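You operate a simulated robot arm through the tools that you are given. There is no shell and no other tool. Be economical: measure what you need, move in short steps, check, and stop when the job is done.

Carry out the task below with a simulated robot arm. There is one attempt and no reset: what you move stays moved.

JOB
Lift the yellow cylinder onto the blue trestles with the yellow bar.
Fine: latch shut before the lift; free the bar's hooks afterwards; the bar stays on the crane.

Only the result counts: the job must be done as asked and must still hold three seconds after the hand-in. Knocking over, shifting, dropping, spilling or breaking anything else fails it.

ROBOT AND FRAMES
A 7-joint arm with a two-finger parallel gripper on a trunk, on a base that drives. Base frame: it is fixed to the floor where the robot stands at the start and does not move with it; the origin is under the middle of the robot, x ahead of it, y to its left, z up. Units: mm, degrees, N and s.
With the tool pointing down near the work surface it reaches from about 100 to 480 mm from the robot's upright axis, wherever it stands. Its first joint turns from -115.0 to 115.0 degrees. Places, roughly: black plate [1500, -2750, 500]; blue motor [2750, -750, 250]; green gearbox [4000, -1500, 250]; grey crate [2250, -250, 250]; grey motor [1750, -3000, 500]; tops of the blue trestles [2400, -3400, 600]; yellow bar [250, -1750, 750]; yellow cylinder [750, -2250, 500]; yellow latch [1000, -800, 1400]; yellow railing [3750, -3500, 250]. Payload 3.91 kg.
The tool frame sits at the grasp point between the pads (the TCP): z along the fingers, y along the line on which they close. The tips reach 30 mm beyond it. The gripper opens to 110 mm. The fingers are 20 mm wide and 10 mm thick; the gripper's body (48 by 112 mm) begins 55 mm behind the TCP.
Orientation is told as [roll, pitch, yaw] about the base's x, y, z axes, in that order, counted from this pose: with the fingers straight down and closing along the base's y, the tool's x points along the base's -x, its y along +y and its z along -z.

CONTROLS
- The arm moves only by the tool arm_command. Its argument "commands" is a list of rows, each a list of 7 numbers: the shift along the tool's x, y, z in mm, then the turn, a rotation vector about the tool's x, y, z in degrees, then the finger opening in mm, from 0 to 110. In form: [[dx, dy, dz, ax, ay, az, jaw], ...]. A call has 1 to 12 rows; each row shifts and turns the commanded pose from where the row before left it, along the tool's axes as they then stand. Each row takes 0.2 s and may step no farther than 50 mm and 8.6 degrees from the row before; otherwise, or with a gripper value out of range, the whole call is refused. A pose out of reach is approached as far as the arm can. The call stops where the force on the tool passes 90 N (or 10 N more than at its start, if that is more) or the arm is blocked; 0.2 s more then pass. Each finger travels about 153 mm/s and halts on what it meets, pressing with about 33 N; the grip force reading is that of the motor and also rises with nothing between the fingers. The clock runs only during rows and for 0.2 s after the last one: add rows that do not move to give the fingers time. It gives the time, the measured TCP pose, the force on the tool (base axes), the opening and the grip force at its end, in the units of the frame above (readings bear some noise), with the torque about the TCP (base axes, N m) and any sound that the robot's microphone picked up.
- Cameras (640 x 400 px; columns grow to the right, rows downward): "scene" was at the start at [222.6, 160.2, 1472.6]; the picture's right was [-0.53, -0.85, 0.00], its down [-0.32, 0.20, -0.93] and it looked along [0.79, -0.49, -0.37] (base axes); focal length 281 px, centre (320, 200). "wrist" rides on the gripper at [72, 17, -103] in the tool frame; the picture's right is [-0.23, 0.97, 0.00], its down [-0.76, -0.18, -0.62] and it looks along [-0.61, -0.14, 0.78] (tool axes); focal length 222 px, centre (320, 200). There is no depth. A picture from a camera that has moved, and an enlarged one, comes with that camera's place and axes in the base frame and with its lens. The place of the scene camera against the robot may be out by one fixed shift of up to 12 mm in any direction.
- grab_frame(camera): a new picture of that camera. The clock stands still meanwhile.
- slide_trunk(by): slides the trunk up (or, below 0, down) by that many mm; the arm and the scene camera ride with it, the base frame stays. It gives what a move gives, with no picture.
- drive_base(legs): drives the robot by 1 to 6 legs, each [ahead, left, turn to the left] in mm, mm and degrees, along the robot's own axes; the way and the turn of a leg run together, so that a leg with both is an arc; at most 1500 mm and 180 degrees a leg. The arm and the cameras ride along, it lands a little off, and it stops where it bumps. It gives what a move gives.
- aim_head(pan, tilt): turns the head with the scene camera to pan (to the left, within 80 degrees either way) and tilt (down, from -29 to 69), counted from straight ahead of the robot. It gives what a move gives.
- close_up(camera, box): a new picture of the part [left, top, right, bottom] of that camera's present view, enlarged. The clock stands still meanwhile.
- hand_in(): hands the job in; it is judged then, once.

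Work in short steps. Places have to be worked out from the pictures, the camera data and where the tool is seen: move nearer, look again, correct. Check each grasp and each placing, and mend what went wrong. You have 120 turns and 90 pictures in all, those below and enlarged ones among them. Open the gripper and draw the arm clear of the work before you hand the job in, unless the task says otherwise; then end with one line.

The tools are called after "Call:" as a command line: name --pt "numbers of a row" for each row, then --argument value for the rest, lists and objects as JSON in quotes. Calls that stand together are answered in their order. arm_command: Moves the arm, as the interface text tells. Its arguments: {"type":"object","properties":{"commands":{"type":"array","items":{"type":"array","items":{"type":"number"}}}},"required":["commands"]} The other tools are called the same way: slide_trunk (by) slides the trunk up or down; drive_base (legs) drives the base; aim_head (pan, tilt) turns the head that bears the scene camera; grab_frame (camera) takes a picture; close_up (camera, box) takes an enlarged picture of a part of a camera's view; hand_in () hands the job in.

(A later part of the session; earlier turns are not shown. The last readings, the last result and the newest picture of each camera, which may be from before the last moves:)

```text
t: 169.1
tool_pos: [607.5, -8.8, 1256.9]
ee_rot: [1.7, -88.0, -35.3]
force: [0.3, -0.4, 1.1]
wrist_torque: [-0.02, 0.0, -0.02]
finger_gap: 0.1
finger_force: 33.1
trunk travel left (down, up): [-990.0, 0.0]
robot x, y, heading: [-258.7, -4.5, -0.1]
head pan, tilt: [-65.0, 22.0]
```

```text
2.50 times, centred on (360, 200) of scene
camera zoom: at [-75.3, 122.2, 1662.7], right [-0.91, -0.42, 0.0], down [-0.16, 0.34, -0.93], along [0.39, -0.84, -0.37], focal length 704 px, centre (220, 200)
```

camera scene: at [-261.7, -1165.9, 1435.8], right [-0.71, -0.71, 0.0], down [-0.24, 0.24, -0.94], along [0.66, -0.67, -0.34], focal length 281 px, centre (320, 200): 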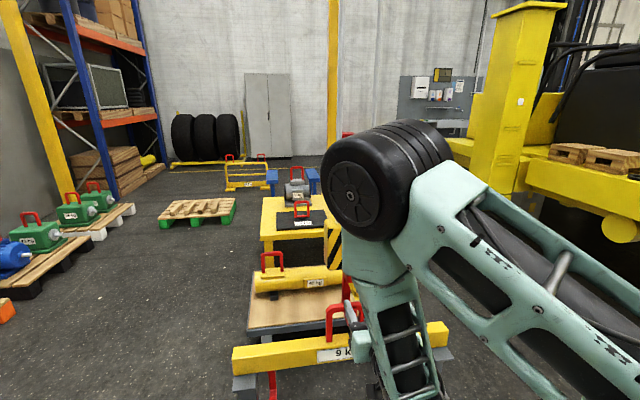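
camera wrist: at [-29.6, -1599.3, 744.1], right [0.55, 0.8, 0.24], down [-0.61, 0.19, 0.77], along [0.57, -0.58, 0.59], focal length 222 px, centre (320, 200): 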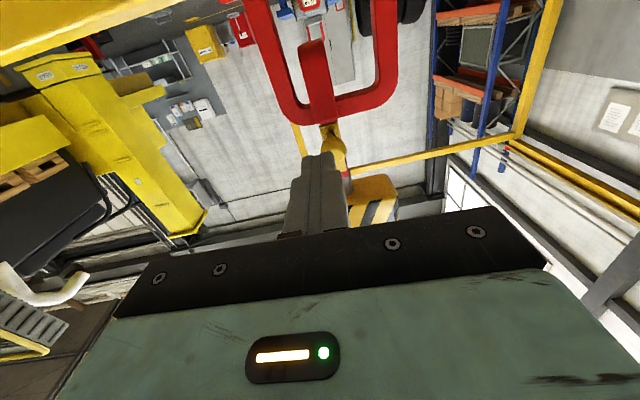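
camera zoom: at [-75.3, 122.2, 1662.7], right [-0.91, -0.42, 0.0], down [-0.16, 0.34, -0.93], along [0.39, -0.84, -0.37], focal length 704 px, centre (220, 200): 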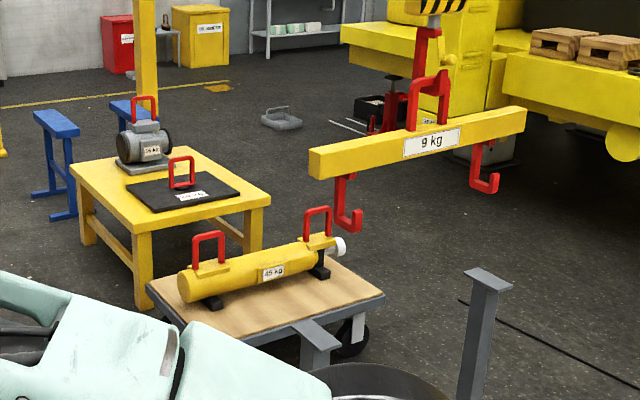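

Bar is lifted high and level. Now FWD toward the cylinder (~920 mm beyond so hooks are past the handles). First 2.2 s.

Call:
arm_command --pt "42 2 -6 0 0 0 0" --pt "42 2 -6 0 0 0 0" --pt "42 1 0 0 0 0 0" --pt "42 0 0 0 0 0 0" --pt "0 0 0 0 0 0 0"

Call:
arm_command --pt "0 0 28 0 0 0 0" --pt "0 0 5 0 0 0 0" --pt "0 0 0 0 0 0 0" --pt "0 0 0 0 0 0 0" --pt "0 0 0 0 0 0 0" --pt "0 0 0 0 0 0 0" --pt "0 0 0 0 0 0 0" --pt "0 0 0 0 0 0 0" --pt "0 0 0 0 0 0 0" --pt "0 0 0 0 0 0 0" --pt "0 0 0 0 0 0 0" --pt "0 0 -33 0 0 0 0"

Call:
close_up --camera "scene" --box '[220, 60, 460, 280]'

```text
t: 170.3
tool_pos: [594.0, 7.7, 1087.9]
ee_rot: [-0.4, -87.8, -33.2]
force: [0.2, -0.4, 0.5]
wrist_torque: [-0.01, 0.02, 0.0]
finger_gap: 0.0
finger_force: 33.1
trunk travel left (down, up): [-990.0, 0.0]
robot x, y, heading: [-253.0, -2.2, -0.1]
head pan, tilt: [-65.0, 22.0]
```

```text
t: 172.9
tool_pos: [593.6, 7.2, 1087.8]
ee_rot: [-0.6, -87.8, -33.2]
force: [0.2, 0.4, -0.4]
wrist_torque: [0.02, 0.01, 0.03]
finger_gap: 0.0
finger_force: 33.1
trunk travel left (down, up): [-990.0, 0.0]
robot x, y, heading: [-258.5, -4.2, -0.2]
head pan, tilt: [-65.0, 22.0]
```

```text
1.82 times, centred on (340, 170) of scene
camera zoom: at [-75.2, 122.1, 1662.6], right [-0.91, -0.42, 0.0], down [-0.16, 0.34, -0.93], along [0.39, -0.84, -0.37], focal length 512 px, centre (284, 254)
```

zoom: 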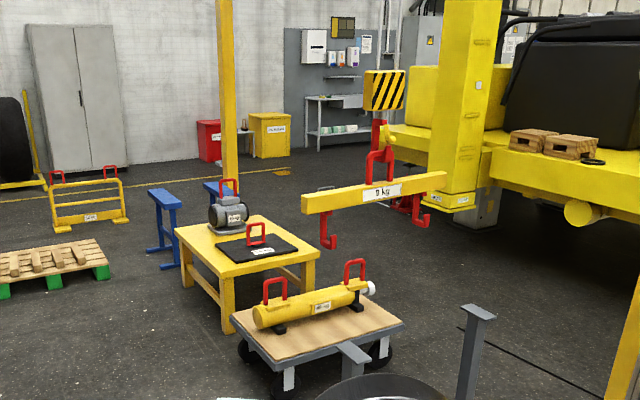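

FWD moved 319 mm in ~2.1 s (≈145 mm/s² ramp). Same press again.

Call:
arm_command --pt "0 0 28 0 0 0 0" --pt "0 0 5 0 0 0 0" --pt "0 0 0 0 0 0 0" --pt "0 0 0 0 0 0 0" --pt "0 0 0 0 0 0 0" --pt "0 0 0 0 0 0 0" --pt "0 0 0 0 0 0 0" --pt "0 0 0 0 0 0 0" --pt "0 0 0 0 0 0 0" --pt "0 0 0 0 0 0 0" --pt "0 0 0 0 0 0 0" --pt "0 0 -33 0 0 0 0"

Call:
arm_command --pt "0 0 28 0 0 0 0" --pt "0 0 5 0 0 0 0" --pt "0 0 0 0 0 0 0" --pt "0 0 0 0 0 0 0" --pt "0 0 0 0 0 0 0" --pt "0 0 0 0 0 0 0" --pt "0 0 0 0 0 0 0" --pt "0 0 0 0 0 0 0" --pt "0 0 0 0 0 0 0" --pt "0 0 0 0 0 0 0" --pt "0 0 -33 0 0 0 0"

Call:
close_up --camera "scene" --box '[220, 60, 460, 280]'

```text
t: 175.5
tool_pos: [593.9, 6.8, 1090.7]
ee_rot: [-0.4, -87.7, -33.4]
force: [0.2, -0.3, 0.1]
wrist_torque: [0.0, -0.01, 0.02]
finger_gap: 0.0
finger_force: 33.0
trunk travel left (down, up): [-990.0, 0.0]
robot x, y, heading: [-257.0, -3.2, 0.1]
head pan, tilt: [-65.0, 22.0]
```

```text
t: 177.9
tool_pos: [593.7, 6.7, 1090.4]
ee_rot: [-0.4, -87.8, -33.3]
force: [-0.3, -0.5, 0.0]
wrist_torque: [0.02, 0.03, 0.01]
finger_gap: 0.2
finger_force: 32.5
trunk travel left (down, up): [-990.0, 0.0]
robot x, y, heading: [-258.6, -6.1, -0.1]
head pan, tilt: [-65.0, 22.0]
```

```text
1.82 times, centred on (340, 170) of scene
camera zoom: at [-75.1, 122.1, 1662.6], right [-0.91, -0.42, 0.0], down [-0.16, 0.34, -0.93], along [0.39, -0.84, -0.38], focal length 512 px, centre (284, 254)
```

zoom: 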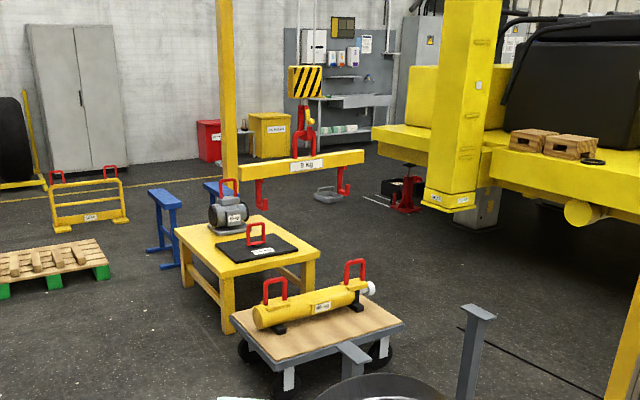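

Range is uncertain from here. I drive to a viewpoint along the bar's axis (camera near (1510,-1250)) to align the hooks with the handles.

Call:
arm_command --pt "0 0 -45 0 0 0 0" --pt "0 0 -45 0 0 0 0" --pt "0 0 -45 0 0 0 0" --pt "0 0 -40 0 0 0 0"

Call:
drive_base --legs '[[-45, 0, 0], [0, 0, -40], [1300, 0, 0], [625, 394, 0], [0, 0, -85]]'

Call:
aim_head --pan 0 --tilt 25

Call:
grab_frame --camera "scene"

```text
t: 178.9
tool_pos: [447.9, 104.0, 1096.3]
ee_rot: [-1.0, -87.8, -32.8]
force: [-0.1, -0.2, -0.7]
wrist_torque: [-0.04, 0.01, 0.01]
finger_gap: 0.0
finger_force: 33.3
trunk travel left (down, up): [-990.0, 0.0]
robot x, y, heading: [-258.2, -1.1, 0.2]
head pan, tilt: [-65.0, 22.0]
```

```text
t: 195.1
tool_pos: [1090.4, -1565.8, 1094.9]
ee_rot: [-0.7, -87.8, -158.9]
force: [0.3, -0.6, -0.1]
wrist_torque: [0.01, 0.02, -0.02]
finger_gap: 0.3
finger_force: 32.8
trunk travel left (down, up): [-990.0, 0.0]
robot x, y, heading: [1413.1, -929.3, -125.6]
head pan, tilt: [-65.0, 22.0]
```

```text
t: 196.4
tool_pos: [1090.4, -1565.9, 1095.7]
ee_rot: [-0.7, -87.8, -158.8]
force: [0.2, 0.2, -0.4]
wrist_torque: [0.01, 0.01, 0.01]
finger_gap: 0.0
finger_force: 32.8
trunk travel left (down, up): [-990.0, 0.0]
robot x, y, heading: [1414.7, -932.3, -125.8]
head pan, tilt: [0.0, 25.0]
```

```text
25 pictures are left
camera scene: at [1448.0, -1236.5, 1657.7], right [-0.81, 0.58, 0.0], down [0.25, 0.34, -0.91], along [-0.53, -0.74, -0.42], focal length 281 px, centre (320, 200)
```

scene: 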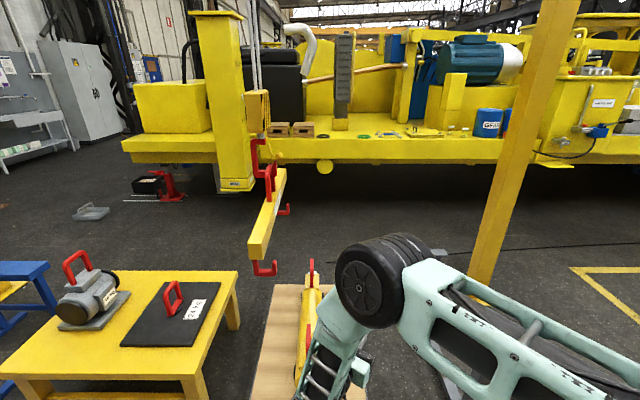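

Zoom for measurement.

Call:
close_up --camera "scene" --box '[220, 130, 350, 360]'

```text
1.74 times, centred on (285, 245) of scene
camera zoom: at [1448.0, -1236.5, 1657.7], right [-0.81, 0.58, 0.0], down [0.25, 0.34, -0.91], along [-0.53, -0.74, -0.42], focal length 489 px, centre (381, 122)
```

zoom: 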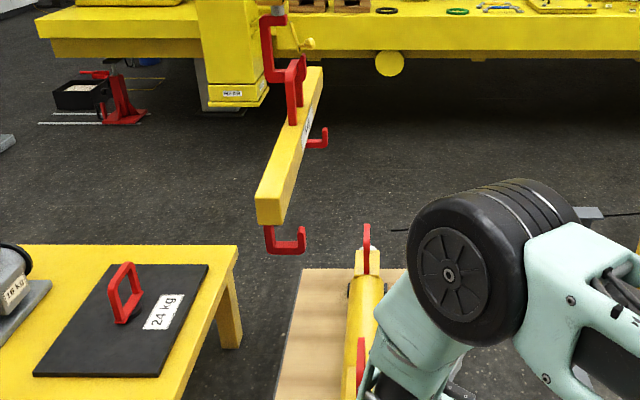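

From this view the bar is ~164 mm FWD of the handles and nearly aligned sideways (≈-10 mm from the other view); hooks' bottoms ≈ z 907, needed ≈ 458. Back to the pendant for DOWN.

Call:
drive_base --legs '[[0, 0, 85.8], [-625, -394, 0], [-1300, 0, 0], [0, 0, 40], [45, 0, 0]]'

Call:
aim_head --pan -55 --tilt 22

Call:
grab_frame --camera "wrist"

```text
t: 212.6
tool_pos: [426.1, 104.6, 1096.0]
ee_rot: [-0.5, -87.8, -32.5]
force: [0.1, -0.4, -0.4]
wrist_torque: [0.06, 0.03, 0.02]
finger_gap: 0.0
finger_force: 33.3
trunk travel left (down, up): [-990.0, 0.0]
robot x, y, heading: [-280.1, -11.7, 0.7]
head pan, tilt: [0.0, 25.0]
```

```text
t: 213.9
tool_pos: [425.4, 105.6, 1096.1]
ee_rot: [-0.7, -87.8, -32.3]
force: [-0.3, 0.2, -0.1]
wrist_torque: [-0.02, -0.03, 0.01]
finger_gap: 0.0
finger_force: 33.5
trunk travel left (down, up): [-990.0, 0.0]
robot x, y, heading: [-278.2, -7.8, 1.0]
head pan, tilt: [-55.0, 22.0]
```

```text
23 pictures are left
camera wrist: at [346.6, 175.5, 1027.6], right [0.54, 0.81, 0.23], down [-0.59, 0.17, 0.79], along [0.6, -0.56, 0.58], focal length 222 px, centre (320, 200)
```

wrist: 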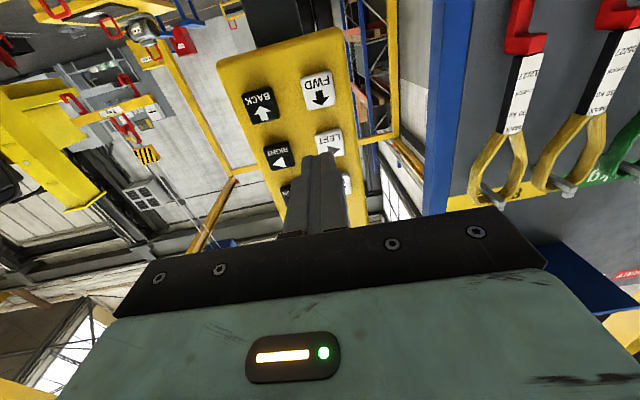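

Small yaw correction and move to DOWN hover, then press ~2.1 s.

Call:
arm_command --pt "-27 -13 30 2.3 0 0 0" --pt "-27 -13 34 0 0 0 0" --pt "-27 -13 34 0 0 0 0" --pt "-27 -13 34 0 0 0 0" --pt "-27 -13 34 0 0 0 0" --pt "-27 -13 32 0 0 0 0" --pt "0 0 0 0 0 0 0"

Call:
arm_command --pt "0 0 28 0 0 0 0" --pt "0 0 6 0 0 0 0" --pt "0 0 0 0 0 0 0" --pt "0 0 0 0 0 0 0" --pt "0 0 0 0 0 0 0" --pt "0 0 0 0 0 0 0" --pt "0 0 0 0 0 0 0" --pt "0 0 0 0 0 0 0" --pt "0 0 0 0 0 0 0" --pt "0 0 0 0 0 0 0" --pt "0 0 0 0 0 0 0" --pt "0 0 -34 0 0 0 0"

Call:
close_up --camera "scene" --box '[200, 120, 400, 280]'

```text
t: 215.5
tool_pos: [549.4, -77.0, 1250.2]
ee_rot: [-3.8, -87.9, -31.4]
force: [-0.4, -0.3, -0.1]
wrist_torque: [-0.01, 0.02, -0.03]
finger_gap: 0.0
finger_force: 33.4
trunk travel left (down, up): [-990.0, 0.0]
robot x, y, heading: [-278.8, -10.1, 0.7]
head pan, tilt: [-55.0, 22.0]
```

```text
t: 216.4
tool_pos: [569.7, -84.4, 1245.1]
ee_rot: [-4.0, -87.5, -30.8]
force: [-15.6, 4.9, 5.1]
wrist_torque: [-0.1, -0.2, -0.08]
finger_gap: 0.0
finger_force: 33.4
trunk travel left (down, up): [-990.0, 0.0]
robot x, y, heading: [-274.9, -6.3, 0.7]
head pan, tilt: [-55.0, 22.0]
stopped in row 4: the force on the tool passed its limit (the readings are from after the stop); the commanded pose is now the measured one
```

```text
2.50 times, centred on (300, 200) of scene
camera zoom: at [-87.4, 128.7, 1662.9], right [-0.81, -0.59, 0.0], down [-0.22, 0.3, -0.93], along [0.54, -0.75, -0.37], focal length 704 px, centre (370, 200)
```

zoom: 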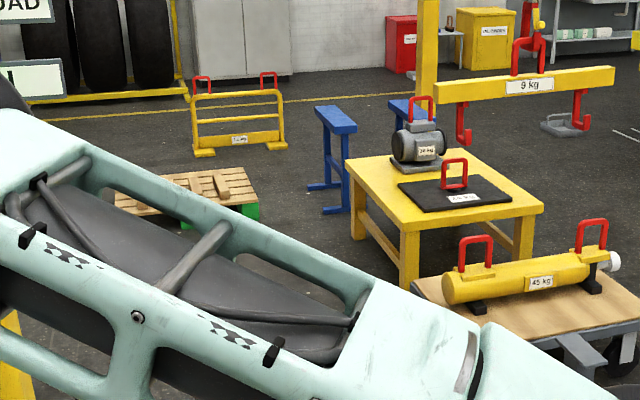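

Force limit tripped again; press lightly from the contact and hold ~1 s, then look.

Call:
arm_command --pt "-4 0 3 0 0 0 0" --pt "0 0 0 0 0 0 0" --pt "0 0 0 0 0 0 0" --pt "0 0 0 0 0 0 0" --pt "0 0 0 0 0 0 0" --pt "0 0 -26 0 0 0 0" --pt "0 0 0 0 0 0 0"

Call:
close_up --camera "scene" --box '[280, 110, 420, 270]'

```text
t: 218.0
tool_pos: [555.2, -77.5, 1252.6]
ee_rot: [-3.1, -87.5, -32.0]
force: [0.2, -0.1, 0.1]
wrist_torque: [0.01, -0.01, 0.01]
finger_gap: 0.0
finger_force: 33.3
trunk travel left (down, up): [-990.0, 0.0]
robot x, y, heading: [-278.2, -5.7, 0.7]
head pan, tilt: [-55.0, 22.0]
```

```text
2.50 times, centred on (350, 190) of scene
camera zoom: at [-83.8, 126.5, 1662.7], right [-0.81, -0.58, 0.0], down [-0.22, 0.3, -0.93], along [0.54, -0.75, -0.37], focal length 704 px, centre (245, 225)
```

zoom: 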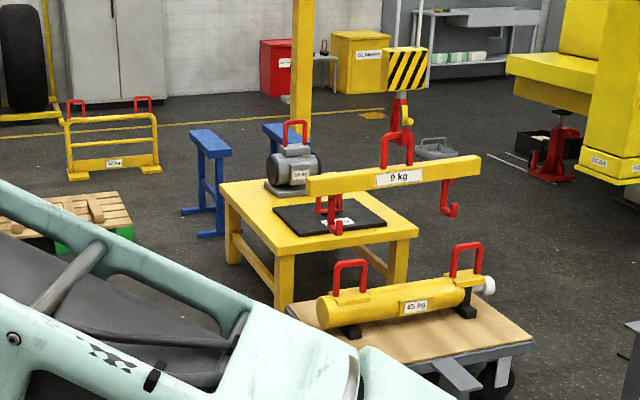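

Hooks' bottoms ≈ z 603, sideways error ≈ -11 mm. Down ~145 more: press with 3 holds and measure.

Call:
arm_command --pt "0 0 23 0 0 0 0" --pt "0 0 4 0 0 0 0" --pt "0 0 0 0 0 0 0" --pt "0 0 0 0 0 0 0" --pt "0 0 0 0 0 0 0" --pt "0 0 -27 0 0 0 0" --pt "0 0 0 0 0 0 0"

Call:
close_up --camera "scene" --box '[340, 160, 420, 240]'

```text
t: 219.6
tool_pos: [554.9, -76.5, 1251.0]
ee_rot: [-3.5, -87.5, -31.5]
force: [-0.8, -0.2, 0.5]
wrist_torque: [0.04, -0.01, 0.02]
finger_gap: 0.0
finger_force: 32.9
trunk travel left (down, up): [-990.0, 0.0]
robot x, y, heading: [-280.9, -10.8, 0.7]
head pan, tilt: [-55.0, 22.0]
```

```text
5.00 times, centred on (380, 200) of scene
camera zoom: at [-83.9, 126.7, 1662.6], right [-0.81, -0.58, 0.0], down [-0.22, 0.3, -0.93], along [0.54, -0.75, -0.37], focal length 1407 px, centre (20, 200)
```

zoom: 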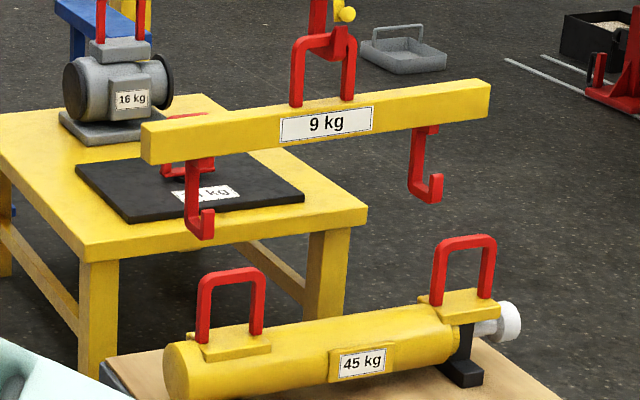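

Only 31 mm. Need ~114 more: press with 5 holds; then a LEFT tap of ~12 mm afterwards.

Call:
arm_command --pt "0 0 24 0 0 0 0" --pt "0 0 5 0 0 0 0" --pt "0 0 0 0 0 0 0" --pt "0 0 0 0 0 0 0" --pt "0 0 0 0 0 0 0" --pt "0 0 0 0 0 0 0" --pt "0 0 0 0 0 0 0" --pt "0 0 -29 0 0 0 0" --pt "0 0 0 0 0 0 0"

Call:
close_up --camera "scene" --box '[340, 160, 420, 240]'

```text
t: 221.6
tool_pos: [554.2, -77.2, 1249.9]
ee_rot: [-2.6, -87.5, -32.4]
force: [-0.1, -0.5, 0.2]
wrist_torque: [-0.02, 0.04, -0.02]
finger_gap: 0.0
finger_force: 33.0
trunk travel left (down, up): [-990.0, 0.0]
robot x, y, heading: [-276.0, -9.9, 0.8]
head pan, tilt: [-55.0, 22.0]
```

```text
5.00 times, centred on (380, 200) of scene
camera zoom: at [-83.8, 126.4, 1662.7], right [-0.81, -0.58, 0.0], down [-0.22, 0.3, -0.93], along [0.54, -0.75, -0.37], focal length 1407 px, centre (20, 200)
```

zoom: 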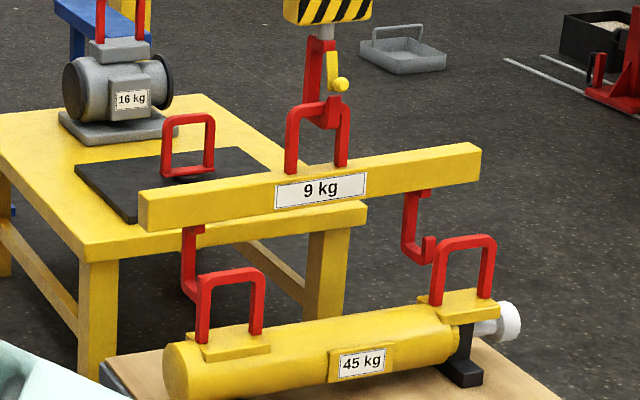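

Down ~139 mm: a bit low (bottom clearance ~13 mm above the pads). One UP tap (~10 mm), then a LEFT tap (~12 mm), then measure.

Call:
arm_command --pt "-4 44 0 0 0 0 0" --pt "-4 44 0 0 0 0 0" --pt "0 0 24 0 0 0 0" --pt "0 0 6 0 0 0 0" --pt "0 0 0 0 0 0 0" --pt "0 0 -30 0 0 0 0" --pt "42 0 0 0 0 0 0" --pt "43 0 0 0 0 0 0" --pt "0 0 24 0 0 0 0" --pt "0 0 6 0 0 0 0" --pt "0 0 0 0 0 0 0" --pt "0 0 -30 0 0 0 0"

Call:
close_up --camera "scene" --box '[340, 160, 420, 240]'

```text
t: 224.2
tool_pos: [603.5, -1.8, 1173.5]
ee_rot: [-3.1, -87.5, -31.8]
force: [-1.1, 0.8, 0.2]
wrist_torque: [-0.01, -0.01, 0.01]
finger_gap: 0.0
finger_force: 33.0
trunk travel left (down, up): [-990.0, 0.0]
robot x, y, heading: [-276.4, -9.5, 0.6]
head pan, tilt: [-55.0, 22.0]
```

```text
5.00 times, centred on (380, 200) of scene
camera zoom: at [-83.4, 126.5, 1662.5], right [-0.81, -0.58, 0.0], down [-0.22, 0.3, -0.93], along [0.54, -0.75, -0.37], focal length 1407 px, centre (20, 200)
```

zoom: 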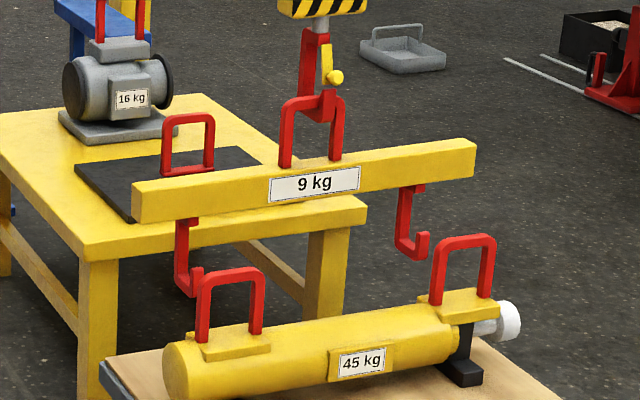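

Aligned well: prongs should pass centrally through both handles. Now BACK ~160 mm: first press with 5 holds (~130 mm).

Call:
arm_command --pt "42 -25 -5 0 0 0 0" --pt "42 -25 0 0 0 0 0" --pt "0 -42 0 0 0 0 0" --pt "0 0 0 0 0 0 0" --pt "0 0 29 0 0 0 0" --pt "0 0 5 0 0 0 0" --pt "0 0 0 0 0 0 0" --pt "0 0 0 0 0 0 0" --pt "0 0 0 0 0 0 0" --pt "0 0 0 0 0 0 0" --pt "0 0 0 0 0 0 0" --pt "0 0 -30 0 0 0 0"

Call:
close_up --camera "scene" --box '[340, 160, 420, 240]'

```text
t: 226.8
tool_pos: [546.5, -75.4, 1090.8]
ee_rot: [-1.9, -87.6, -33.0]
force: [0.7, 0.0, 1.0]
wrist_torque: [-0.03, 0.03, -0.03]
finger_gap: 0.1
finger_force: 32.8
trunk travel left (down, up): [-990.0, 0.0]
robot x, y, heading: [-276.9, -8.0, 0.6]
head pan, tilt: [-55.0, 22.0]
```

```text
5.00 times, centred on (380, 200) of scene
camera zoom: at [-83.2, 126.3, 1662.6], right [-0.81, -0.58, 0.0], down [-0.22, 0.3, -0.93], along [0.54, -0.75, -0.38], focal length 1407 px, centre (20, 200)
```

zoom: 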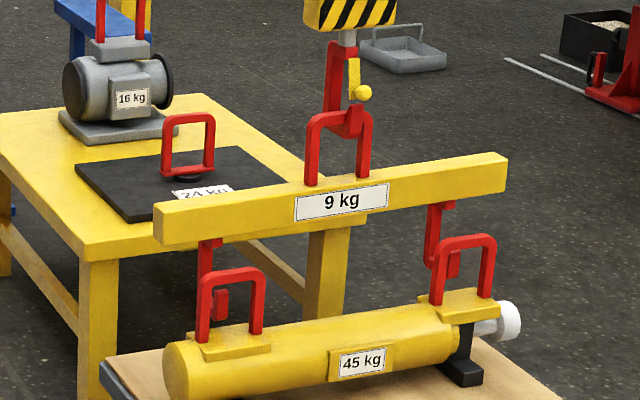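

Moved ~95 mm; prongs are centred in both handles. ~67 mm more.

Call:
arm_command --pt "0 0 27 0 0 0 0" --pt "0 0 5 0 0 0 0" --pt "0 0 0 0 0 0 0" --pt "0 0 0 0 0 0 0" --pt "0 0 0 0 0 0 0" --pt "0 0 0 0 0 0 0" --pt "0 0 -32 0 0 0 0" --pt "0 0 0 0 0 0 0"

Call:
close_up --camera "scene" --box '[340, 160, 420, 240]'

```text
t: 228.6
tool_pos: [546.0, -75.9, 1091.2]
ee_rot: [-2.6, -87.5, -32.2]
force: [0.6, -0.1, 1.2]
wrist_torque: [-0.02, -0.01, -0.03]
finger_gap: 0.0
finger_force: 33.1
trunk travel left (down, up): [-990.0, 0.0]
robot x, y, heading: [-282.0, -6.8, 1.1]
head pan, tilt: [-55.0, 22.0]
```

```text
5.00 times, centred on (380, 200) of scene
camera zoom: at [-83.9, 126.8, 1662.6], right [-0.81, -0.58, 0.0], down [-0.22, 0.3, -0.93], along [0.54, -0.75, -0.37], focal length 1407 px, centre (20, 200)
```

zoom: 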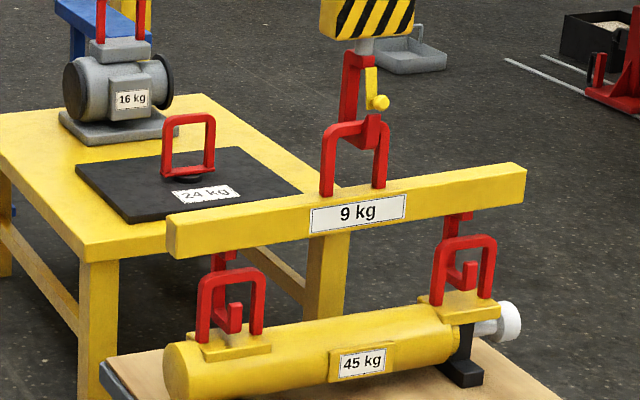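

Hooks are in. Move to UP and lift a little first to verify engagement.

Call:
arm_command --pt "-42 22 0 0 0 0 0" --pt "-42 22 0 0 0 0 0" --pt "-42 22 0 0 0 0 0" --pt "-41 21 4 0 0 0 0" --pt "0 0 0 0 0 0 0" --pt "0 0 25 0 0 0 0" --pt "0 0 5 0 0 0 0" --pt "0 0 0 0 0 0 0" --pt "0 0 0 0 0 0 0" --pt "0 0 0 0 0 0 0" --pt "0 0 0 0 0 0 0" --pt "0 0 -30 0 0 0 0"

Call:
close_up --camera "scene" --box '[340, 160, 420, 240]'

```text
t: 231.2
tool_pos: [607.4, -14.4, 1256.7]
ee_rot: [-2.2, -87.7, -33.1]
force: [0.1, -0.5, 0.7]
wrist_torque: [-0.04, -0.04, 0.0]
finger_gap: 0.0
finger_force: 32.7
trunk travel left (down, up): [-990.0, 0.0]
robot x, y, heading: [-278.6, -10.3, 0.6]
head pan, tilt: [-55.0, 22.0]
```

```text
5.00 times, centred on (380, 200) of scene
camera zoom: at [-82.6, 126.0, 1662.6], right [-0.81, -0.58, 0.0], down [-0.22, 0.3, -0.93], along [0.54, -0.75, -0.37], focal length 1407 px, centre (20, 200)
```

zoom: 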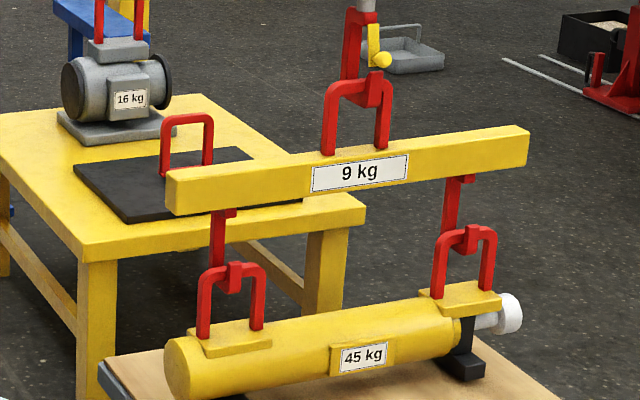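

Both handles are engaged and the load is just lifting. Now raise it high: two UP presses.

Call:
arm_command --pt "0 0 23 0 0 0 0" --pt "0 0 5 0 0 0 0" --pt "0 0 0 0 0 0 0" --pt "0 0 0 0 0 0 0" --pt "0 0 0 0 0 0 0" --pt "0 0 0 0 0 0 0" --pt "0 0 0 0 0 0 0" --pt "0 0 0 0 0 0 0" --pt "0 0 0 0 0 0 0" --pt "0 0 0 0 0 0 0" --pt "0 0 0 0 0 0 0" --pt "0 0 -28 0 0 0 0"

Call:
grab_frame --camera "scene"

```text
t: 233.0
tool_pos: [622.3, -14.3, 1252.6]
ee_rot: [-1.8, -86.9, -32.3]
force: [-21.2, 9.8, 7.5]
wrist_torque: [-0.18, -0.37, -0.13]
finger_gap: 0.0
finger_force: 32.8
trunk travel left (down, up): [-990.0, 0.0]
robot x, y, heading: [-280.2, -8.8, 0.8]
head pan, tilt: [-55.0, 22.0]
stopped in row 8: the force on the tool passed its limit (the readings are from after the stop); the commanded pose is now the measured one
```

```text
14 pictures are left
camera scene: at [-86.2, 128.3, 1662.8], right [-0.81, -0.59, 0.0], down [-0.22, 0.3, -0.93], along [0.54, -0.75, -0.37], focal length 281 px, centre (320, 200)
```

scene: 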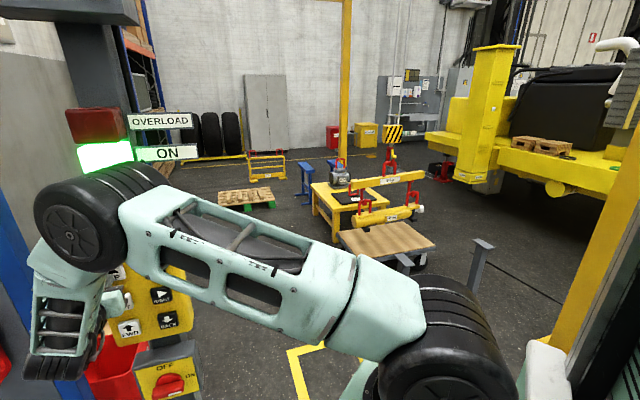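

Continue UP from the contact with a light press.

Call:
arm_command --pt "-3 0 2 0 0 0 0" --pt "0 0 0 0 0 0 0" --pt "0 0 0 0 0 0 0" --pt "0 0 0 0 0 0 0" --pt "0 0 0 0 0 0 0" --pt "0 0 0 0 0 0 0" --pt "0 0 0 0 0 0 0" --pt "0 0 -26 0 0 0 0" --pt "0 0 0 0 0 0 0"

Call:
close_up --camera "scene" --box '[240, 80, 440, 280]'

```text
t: 235.0
tool_pos: [605.0, -5.3, 1258.6]
ee_rot: [-0.5, -87.3, -33.9]
force: [-0.8, -0.3, -0.4]
wrist_torque: [0.03, -0.01, 0.01]
finger_gap: 0.0
finger_force: 33.3
trunk travel left (down, up): [-990.0, 0.0]
robot x, y, heading: [-278.9, -9.1, 1.1]
head pan, tilt: [-55.0, 22.0]
```

```text
2.00 times, centred on (340, 180) of scene
camera zoom: at [-83.9, 126.7, 1662.8], right [-0.81, -0.58, 0.0], down [-0.22, 0.3, -0.93], along [0.54, -0.75, -0.37], focal length 563 px, centre (280, 240)
```

zoom: 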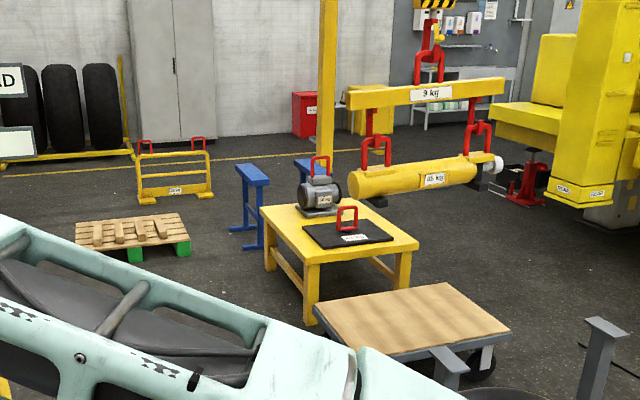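

Load lifted ~620 mm, well above motor height. Now FWD toward the trestles (~1850 mm) by several presses of ~320 mm.

Call:
arm_command --pt "42 1 -8 0 0 0 0" --pt "42 1 -8 0 0 0 0" --pt "42 1 0 0 0 0 0" --pt "42 1 0 0 0 0 0" --pt "0 0 0 0 0 0 0"

Call:
arm_command --pt "0 0 28 0 0 0 0" --pt "0 0 4 0 0 0 0" --pt "0 0 0 0 0 0 0" --pt "0 0 0 0 0 0 0" --pt "0 0 0 0 0 0 0" --pt "0 0 0 0 0 0 0" --pt "0 0 0 0 0 0 0" --pt "0 0 0 0 0 0 0" --pt "0 0 0 0 0 0 0" --pt "0 0 0 0 0 0 0" --pt "0 0 0 0 0 0 0" --pt "0 0 -32 0 0 0 0"

Call:
arm_command --pt "0 0 28 0 0 0 0" --pt "0 0 4 0 0 0 0" --pt "0 0 0 0 0 0 0" --pt "0 0 0 0 0 0 0" --pt "0 0 0 0 0 0 0" --pt "0 0 0 0 0 0 0" --pt "0 0 0 0 0 0 0" --pt "0 0 0 0 0 0 0" --pt "0 0 0 0 0 0 0" --pt "0 0 0 0 0 0 0" --pt "0 0 0 0 0 0 0" --pt "0 0 -32 0 0 0 0"

Call:
arm_command --pt "0 0 28 0 0 0 0" --pt "0 0 4 0 0 0 0" --pt "0 0 0 0 0 0 0" --pt "0 0 0 0 0 0 0" --pt "0 0 0 0 0 0 0" --pt "0 0 0 0 0 0 0" --pt "0 0 0 0 0 0 0" --pt "0 0 0 0 0 0 0" --pt "0 0 0 0 0 0 0" --pt "0 0 0 0 0 0 0" --pt "0 0 0 0 0 0 0" --pt "0 0 -32 0 0 0 0"

Call:
close_up --camera "scene" --box '[240, 80, 440, 280]'

```text
t: 236.2
tool_pos: [586.1, 13.2, 1090.4]
ee_rot: [-2.0, -87.0, -32.1]
force: [-0.8, -1.0, -0.6]
wrist_torque: [0.0, 0.0, -0.01]
finger_gap: 0.0
finger_force: 32.8
trunk travel left (down, up): [-990.0, 0.0]
robot x, y, heading: [-276.3, -9.7, 0.8]
head pan, tilt: [-55.0, 22.0]
```

```text
t: 238.8
tool_pos: [587.1, 12.2, 1089.5]
ee_rot: [-2.5, -87.1, -31.7]
force: [-0.4, 0.5, -0.6]
wrist_torque: [-0.02, 0.02, -0.04]
finger_gap: 0.0
finger_force: 33.4
trunk travel left (down, up): [-990.0, 0.0]
robot x, y, heading: [-281.6, -9.2, 0.8]
head pan, tilt: [-55.0, 22.0]
```

```text
t: 241.4
tool_pos: [586.5, 13.0, 1090.2]
ee_rot: [-2.5, -87.0, -32.0]
force: [0.6, -1.2, -0.5]
wrist_torque: [0.01, -0.05, 0.03]
finger_gap: 0.2
finger_force: 32.6
trunk travel left (down, up): [-990.0, 0.0]
robot x, y, heading: [-279.3, -8.7, 0.9]
head pan, tilt: [-55.0, 22.0]
```

```text
t: 244.0
tool_pos: [585.4, 10.9, 1088.6]
ee_rot: [-2.9, -87.0, -31.4]
force: [0.3, 0.8, 0.1]
wrist_torque: [0.01, 0.02, 0.03]
finger_gap: 0.0
finger_force: 33.1
trunk travel left (down, up): [-990.0, 0.0]
robot x, y, heading: [-281.0, -10.7, 1.0]
head pan, tilt: [-55.0, 22.0]
```

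```text
2.00 times, centred on (340, 180) of scene
camera zoom: at [-83.7, 126.4, 1662.6], right [-0.81, -0.58, 0.0], down [-0.22, 0.3, -0.93], along [0.54, -0.75, -0.38], focal length 563 px, centre (280, 240)
```

zoom: 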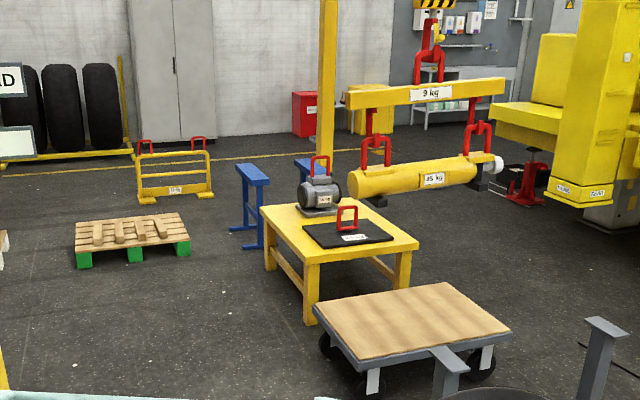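

It never touched the button (hover was 10 mm further back). Press again deeper.

Call:
arm_command --pt "0 0 37 0 0 0 0" --pt "0 0 6 0 0 0 0" --pt "0 0 0 0 0 0 0" --pt "0 0 0 0 0 0 0" --pt "0 0 0 0 0 0 0" --pt "0 0 0 0 0 0 0" --pt "0 0 0 0 0 0 0" --pt "0 0 0 0 0 0 0" --pt "0 0 0 0 0 0 0" --pt "0 0 0 0 0 0 0" --pt "0 0 0 0 0 0 0" --pt "0 0 -33 0 0 0 0"

Call:
arm_command --pt "0 0 28 0 0 0 0" --pt "0 0 5 0 0 0 0" --pt "0 0 0 0 0 0 0" --pt "0 0 0 0 0 0 0" --pt "0 0 0 0 0 0 0" --pt "0 0 0 0 0 0 0" --pt "0 0 0 0 0 0 0" --pt "0 0 0 0 0 0 0" --pt "0 0 0 0 0 0 0" --pt "0 0 0 0 0 0 0" --pt "0 0 0 0 0 0 0" --pt "0 0 -33 0 0 0 0"

Call:
close_up --camera "scene" --box '[240, 80, 440, 280]'

```text
t: 246.6
tool_pos: [595.4, 4.2, 1089.3]
ee_rot: [-2.5, -87.0, -32.0]
force: [-0.3, -0.5, -0.8]
wrist_torque: [0.0, -0.04, 0.02]
finger_gap: 0.0
finger_force: 33.1
trunk travel left (down, up): [-990.0, 0.0]
robot x, y, heading: [-279.6, -11.7, 0.8]
head pan, tilt: [-55.0, 22.0]
```

```text
t: 249.2
tool_pos: [594.8, 5.8, 1088.7]
ee_rot: [-1.8, -87.0, -32.6]
force: [0.1, -0.6, -0.6]
wrist_torque: [-0.03, -0.02, -0.01]
finger_gap: 0.0
finger_force: 33.2
trunk travel left (down, up): [-990.0, 0.0]
robot x, y, heading: [-281.2, -13.9, 0.9]
head pan, tilt: [-55.0, 22.0]
```

```text
2.00 times, centred on (340, 180) of scene
camera zoom: at [-83.7, 126.4, 1662.6], right [-0.81, -0.58, 0.0], down [-0.22, 0.3, -0.93], along [0.54, -0.75, -0.38], focal length 563 px, centre (280, 240)
```

zoom: 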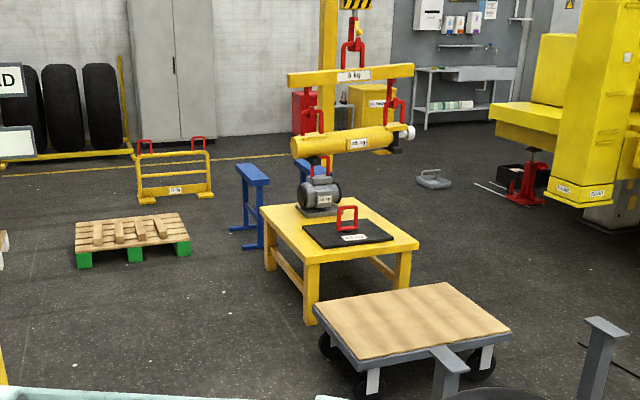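

Two presses gave ~724 mm. Two more.

Call:
arm_command --pt "0 0 28 0 0 0 0" --pt "0 0 5 0 0 0 0" --pt "0 0 0 0 0 0 0" --pt "0 0 0 0 0 0 0" --pt "0 0 0 0 0 0 0" --pt "0 0 0 0 0 0 0" --pt "0 0 0 0 0 0 0" --pt "0 0 0 0 0 0 0" --pt "0 0 0 0 0 0 0" --pt "0 0 0 0 0 0 0" --pt "0 0 0 0 0 0 0" --pt "0 0 -33 0 0 0 0"

Call:
arm_command --pt "0 0 28 0 0 0 0" --pt "0 0 5 0 0 0 0" --pt "0 0 0 0 0 0 0" --pt "0 0 0 0 0 0 0" --pt "0 0 0 0 0 0 0" --pt "0 0 0 0 0 0 0" --pt "0 0 0 0 0 0 0" --pt "0 0 0 0 0 0 0" --pt "0 0 0 0 0 0 0" --pt "0 0 0 0 0 0 0" --pt "0 0 0 0 0 0 0" --pt "0 0 -33 0 0 0 0"

Call:
close_up --camera "scene" --box '[230, 100, 390, 240]'

```text
t: 251.8
tool_pos: [594.8, 5.3, 1088.9]
ee_rot: [-1.7, -86.9, -32.6]
force: [0.4, 0.2, 0.2]
wrist_torque: [0.02, -0.02, 0.02]
finger_gap: 0.0
finger_force: 32.9
trunk travel left (down, up): [-990.0, 0.0]
robot x, y, heading: [-280.0, -9.6, 0.9]
head pan, tilt: [-55.0, 22.0]
```

```text
t: 254.4
tool_pos: [594.7, 5.7, 1088.3]
ee_rot: [-1.8, -86.9, -32.6]
force: [0.4, -1.3, -0.6]
wrist_torque: [0.01, -0.01, 0.01]
finger_gap: 0.1
finger_force: 33.2
trunk travel left (down, up): [-990.0, 0.0]
robot x, y, heading: [-280.3, -8.2, 0.9]
head pan, tilt: [-55.0, 22.0]
```

```text
2.86 times, centred on (310, 170) of scene
camera zoom: at [-83.6, 126.4, 1662.6], right [-0.81, -0.58, 0.0], down [-0.22, 0.3, -0.93], along [0.54, -0.75, -0.38], focal length 804 px, centre (349, 286)
```

zoom: 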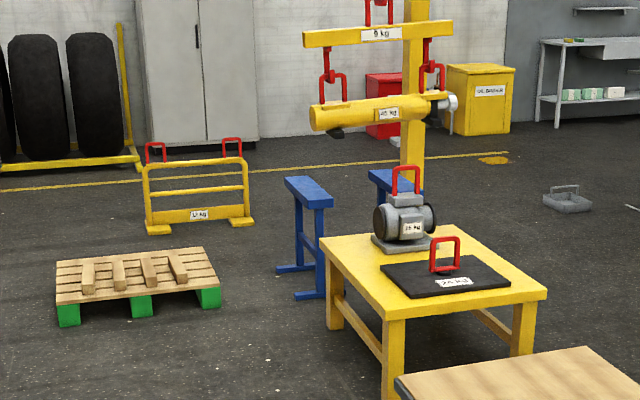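

s≈1445 mm so far; trestle middle needs ≈1890. One longer FWD press (~440 mm).

Call:
arm_command --pt "0 0 28 0 0 0 0" --pt "0 0 5 0 0 0 0" --pt "0 0 0 0 0 0 0" --pt "0 0 0 0 0 0 0" --pt "0 0 0 0 0 0 0" --pt "0 0 0 0 0 0 0" --pt "0 0 0 0 0 0 0" --pt "0 0 0 0 0 0 0" --pt "0 0 0 0 0 0 0" --pt "0 0 0 0 0 0 0" --pt "0 0 0 0 0 0 0"

Call:
arm_command --pt "0 0 -33 0 0 0 0" --pt "-42 0 0 0 0 0 0" --pt "-42 -23 0 0 0 0 0" --pt "-42 -23 0 0 0 0 0" --pt "-40 -23 0 0 0 0 0" --pt "0 -23 0 0 0 0 0" --pt "0 0 0 0 0 0 0"

Call:
close_up --camera "scene" --box '[250, 90, 370, 210]'

```text
t: 256.8
tool_pos: [621.5, -12.1, 1088.2]
ee_rot: [-2.4, -87.0, -32.0]
force: [-3.3, 2.5, -1.3]
wrist_torque: [-0.03, 0.0, -0.02]
finger_gap: 0.0
finger_force: 33.5
trunk travel left (down, up): [-990.0, 0.0]
robot x, y, heading: [-282.6, -8.8, 0.7]
head pan, tilt: [-55.0, 22.0]
```

```text
t: 258.4
tool_pos: [549.3, -75.3, 1254.6]
ee_rot: [-1.9, -87.1, -32.3]
force: [0.8, -0.7, -0.5]
wrist_torque: [0.0, -0.01, 0.0]
finger_gap: 0.0
finger_force: 33.2
trunk travel left (down, up): [-990.0, 0.0]
robot x, y, heading: [-277.1, -7.9, 0.9]
head pan, tilt: [-55.0, 22.0]
```

```text
3.33 times, centred on (310, 150) of scene
camera zoom: at [-84.3, 126.8, 1662.6], right [-0.81, -0.58, 0.0], down [-0.22, 0.3, -0.93], along [0.54, -0.75, -0.37], focal length 938 px, centre (353, 367)
```

zoom: 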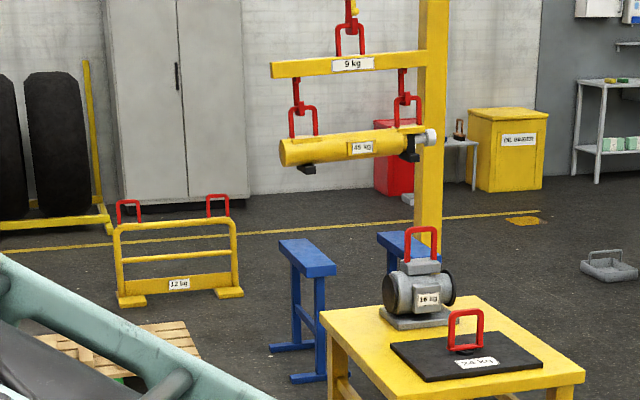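

Lateral alignment with trestles is good (s≈1879). I lower ~190 mm (still clear of the trestles), then view from another side to check the along-position.

Call:
arm_command --pt "0 0 29 0 0 0 0" --pt "0 0 5 0 0 0 0" --pt "0 0 0 0 0 0 0" --pt "0 0 0 0 0 0 0" --pt "0 0 0 0 0 0 0" --pt "0 0 0 0 0 0 0" --pt "0 0 0 0 0 0 0" --pt "0 0 0 0 0 0 0" --pt "0 0 -34 0 0 0 0" --pt "0 0 -45 0 0 0 0" --pt "0 0 -45 0 0 0 0" --pt "0 0 -45 0 0 0 0"

Call:
drive_base --legs '[[-45, 0, 0], [0, 0, -41], [1300, 0, 0], [625, 394, 0], [600, 0, 0], [0, 0, -35]]'

Call:
aim_head --pan -7 --tilt 22

Call:
close_up --camera "scene" --box '[160, 60, 480, 300]'

```text
t: 261.0
tool_pos: [437.9, 1.9, 1262.9]
ee_rot: [-1.2, -87.0, -33.1]
force: [0.9, -0.2, 0.3]
wrist_torque: [0.0, -0.01, -0.04]
finger_gap: 0.2
finger_force: 33.1
trunk travel left (down, up): [-990.0, 0.0]
robot x, y, heading: [-277.6, -11.7, 0.7]
head pan, tilt: [-55.0, 22.0]
```

```text
t: 278.1
tool_pos: [2027.7, -2028.1, 1262.4]
ee_rot: [-2.3, -86.9, -108.4]
force: [0.1, -0.5, -0.4]
wrist_torque: [-0.01, 0.03, 0.0]
finger_gap: 0.0
finger_force: 33.8
trunk travel left (down, up): [-990.0, 0.0]
robot x, y, heading: [1845.4, -1334.8, -75.4]
head pan, tilt: [-55.0, 22.0]
```

```text
t: 279.3
tool_pos: [2027.7, -2028.6, 1262.2]
ee_rot: [-2.2, -87.0, -108.6]
force: [0.0, 0.6, 0.3]
wrist_torque: [0.01, 0.02, -0.03]
finger_gap: 0.0
finger_force: 33.1
trunk travel left (down, up): [-990.0, 0.0]
robot x, y, heading: [1847.8, -1337.4, -75.6]
head pan, tilt: [-7.0, 22.0]
```

```text
1.67 times, centred on (320, 180) of scene
camera zoom: at [2094.3, -1507.8, 1662.6], right [-0.99, -0.13, 0.0], down [-0.05, 0.37, -0.93], along [0.12, -0.92, -0.37], focal length 469 px, centre (320, 233)
```

zoom: 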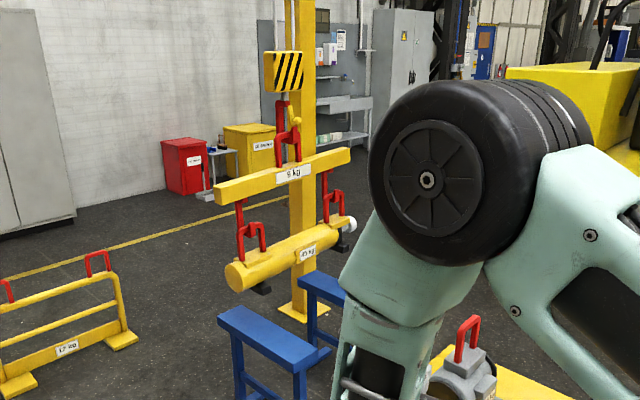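

From both views the load sits ~80 mm too far FWD and ~30 mm too far right. I return to the pendant to correct with BACK ~80 and LEFT ~30.

Call:
drive_base --legs '[[0, 0, 35], [-600, 0, 0], [-625, -394, 0], [-1300, 0, 0], [0, 0, 40.5], [60, 0, 0]]'

Call:
aim_head --pan -55 --tilt 22

```text
t: 296.6
tool_pos: [434.5, 32.1, 1262.7]
ee_rot: [-2.0, -87.0, -32.8]
force: [0.2, -0.2, 0.5]
wrist_torque: [0.01, -0.01, 0.02]
finger_gap: 0.1
finger_force: 32.6
trunk travel left (down, up): [-990.0, 0.0]
robot x, y, heading: [-282.1, 28.8, -0.1]
head pan, tilt: [-7.0, 22.0]
```

```text
t: 297.8
tool_pos: [434.3, 31.5, 1261.3]
ee_rot: [-2.2, -87.0, -32.7]
force: [0.3, -0.6, 0.4]
wrist_torque: [0.02, 0.01, -0.01]
finger_gap: 0.0
finger_force: 33.1
trunk travel left (down, up): [-990.0, 0.0]
robot x, y, heading: [-284.3, 23.4, 0.0]
head pan, tilt: [-55.0, 22.0]
```

Move to BACK hover, then press with 5 holds (~85 mm).

Call:
arm_command --pt "34 -5 30 0 0 0 0" --pt "34 -5 30 0 0 0 0" --pt "34 -5 30 0 0 0 0" --pt "34 -5 31 0 0 0 0" --pt "35 -4 32 0 0 0 0" --pt "0 0 0 0 0 0 0"

Call:
grab_frame --camera "wrist"

```text
t: 299.2
tool_pos: [538.1, -70.7, 1084.0]
ee_rot: [-2.1, -87.0, -32.7]
force: [1.1, 0.4, 0.2]
wrist_torque: [0.01, 0.03, -0.01]
finger_gap: 0.2
finger_force: 33.0
trunk travel left (down, up): [-990.0, 0.0]
robot x, y, heading: [-281.0, 27.3, 0.1]
head pan, tilt: [-55.0, 22.0]
```

```text
7 pictures are left
camera wrist: at [460.6, 2.1, 1016.7], right [0.57, 0.79, 0.22], down [-0.58, 0.19, 0.79], along [0.59, -0.58, 0.56], focal length 222 px, centre (320, 200)
```

wrist: 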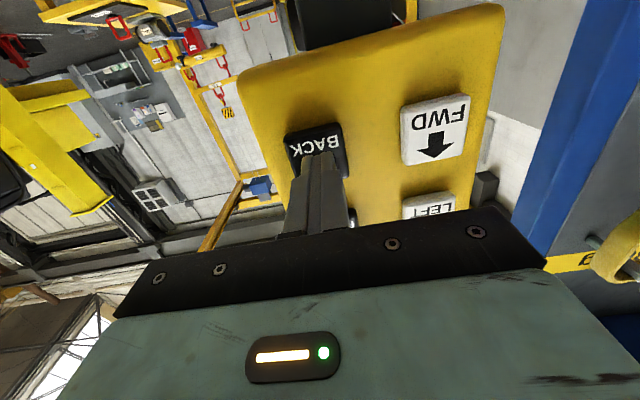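

Aligned. Press BACK (5 holds), then go to LEFT and press (3 holds).

Call:
arm_command --pt "-5 0 36 0 0 0 0" --pt "0 0 6 0 0 0 0" --pt "0 0 0 0 0 0 0" --pt "0 0 0 0 0 0 0" --pt "0 0 0 0 0 0 0" --pt "0 0 0 0 0 0 0" --pt "0 0 0 0 0 0 0" --pt "0 0 -34 0 0 0 0" --pt "-42 23 0 0 0 0 0" --pt "-42 23 0 0 0 0 0" --pt "0 42 0 0 0 0 0" --pt "0 0 0 0 0 0 0"

Call:
close_up --camera "scene" --box '[250, 90, 370, 210]'

```text
t: 301.8
tool_pos: [598.2, -5.4, 1172.3]
ee_rot: [-2.2, -87.0, -32.6]
force: [-0.4, 0.3, -0.2]
wrist_torque: [0.02, 0.02, -0.02]
finger_gap: 0.2
finger_force: 32.8
trunk travel left (down, up): [-990.0, 0.0]
robot x, y, heading: [-285.9, 23.1, 0.1]
head pan, tilt: [-55.0, 22.0]
```

```text
3.33 times, centred on (310, 150) of scene
camera zoom: at [-86.7, 160.9, 1662.6], right [-0.82, -0.58, 0.0], down [-0.22, 0.31, -0.93], along [0.54, -0.76, -0.37], focal length 938 px, centre (353, 367)
```

zoom: 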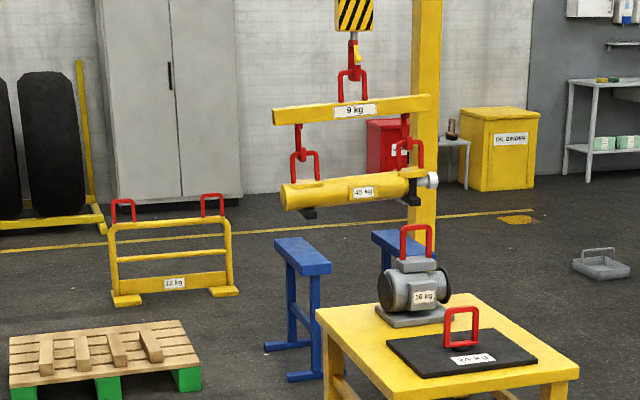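

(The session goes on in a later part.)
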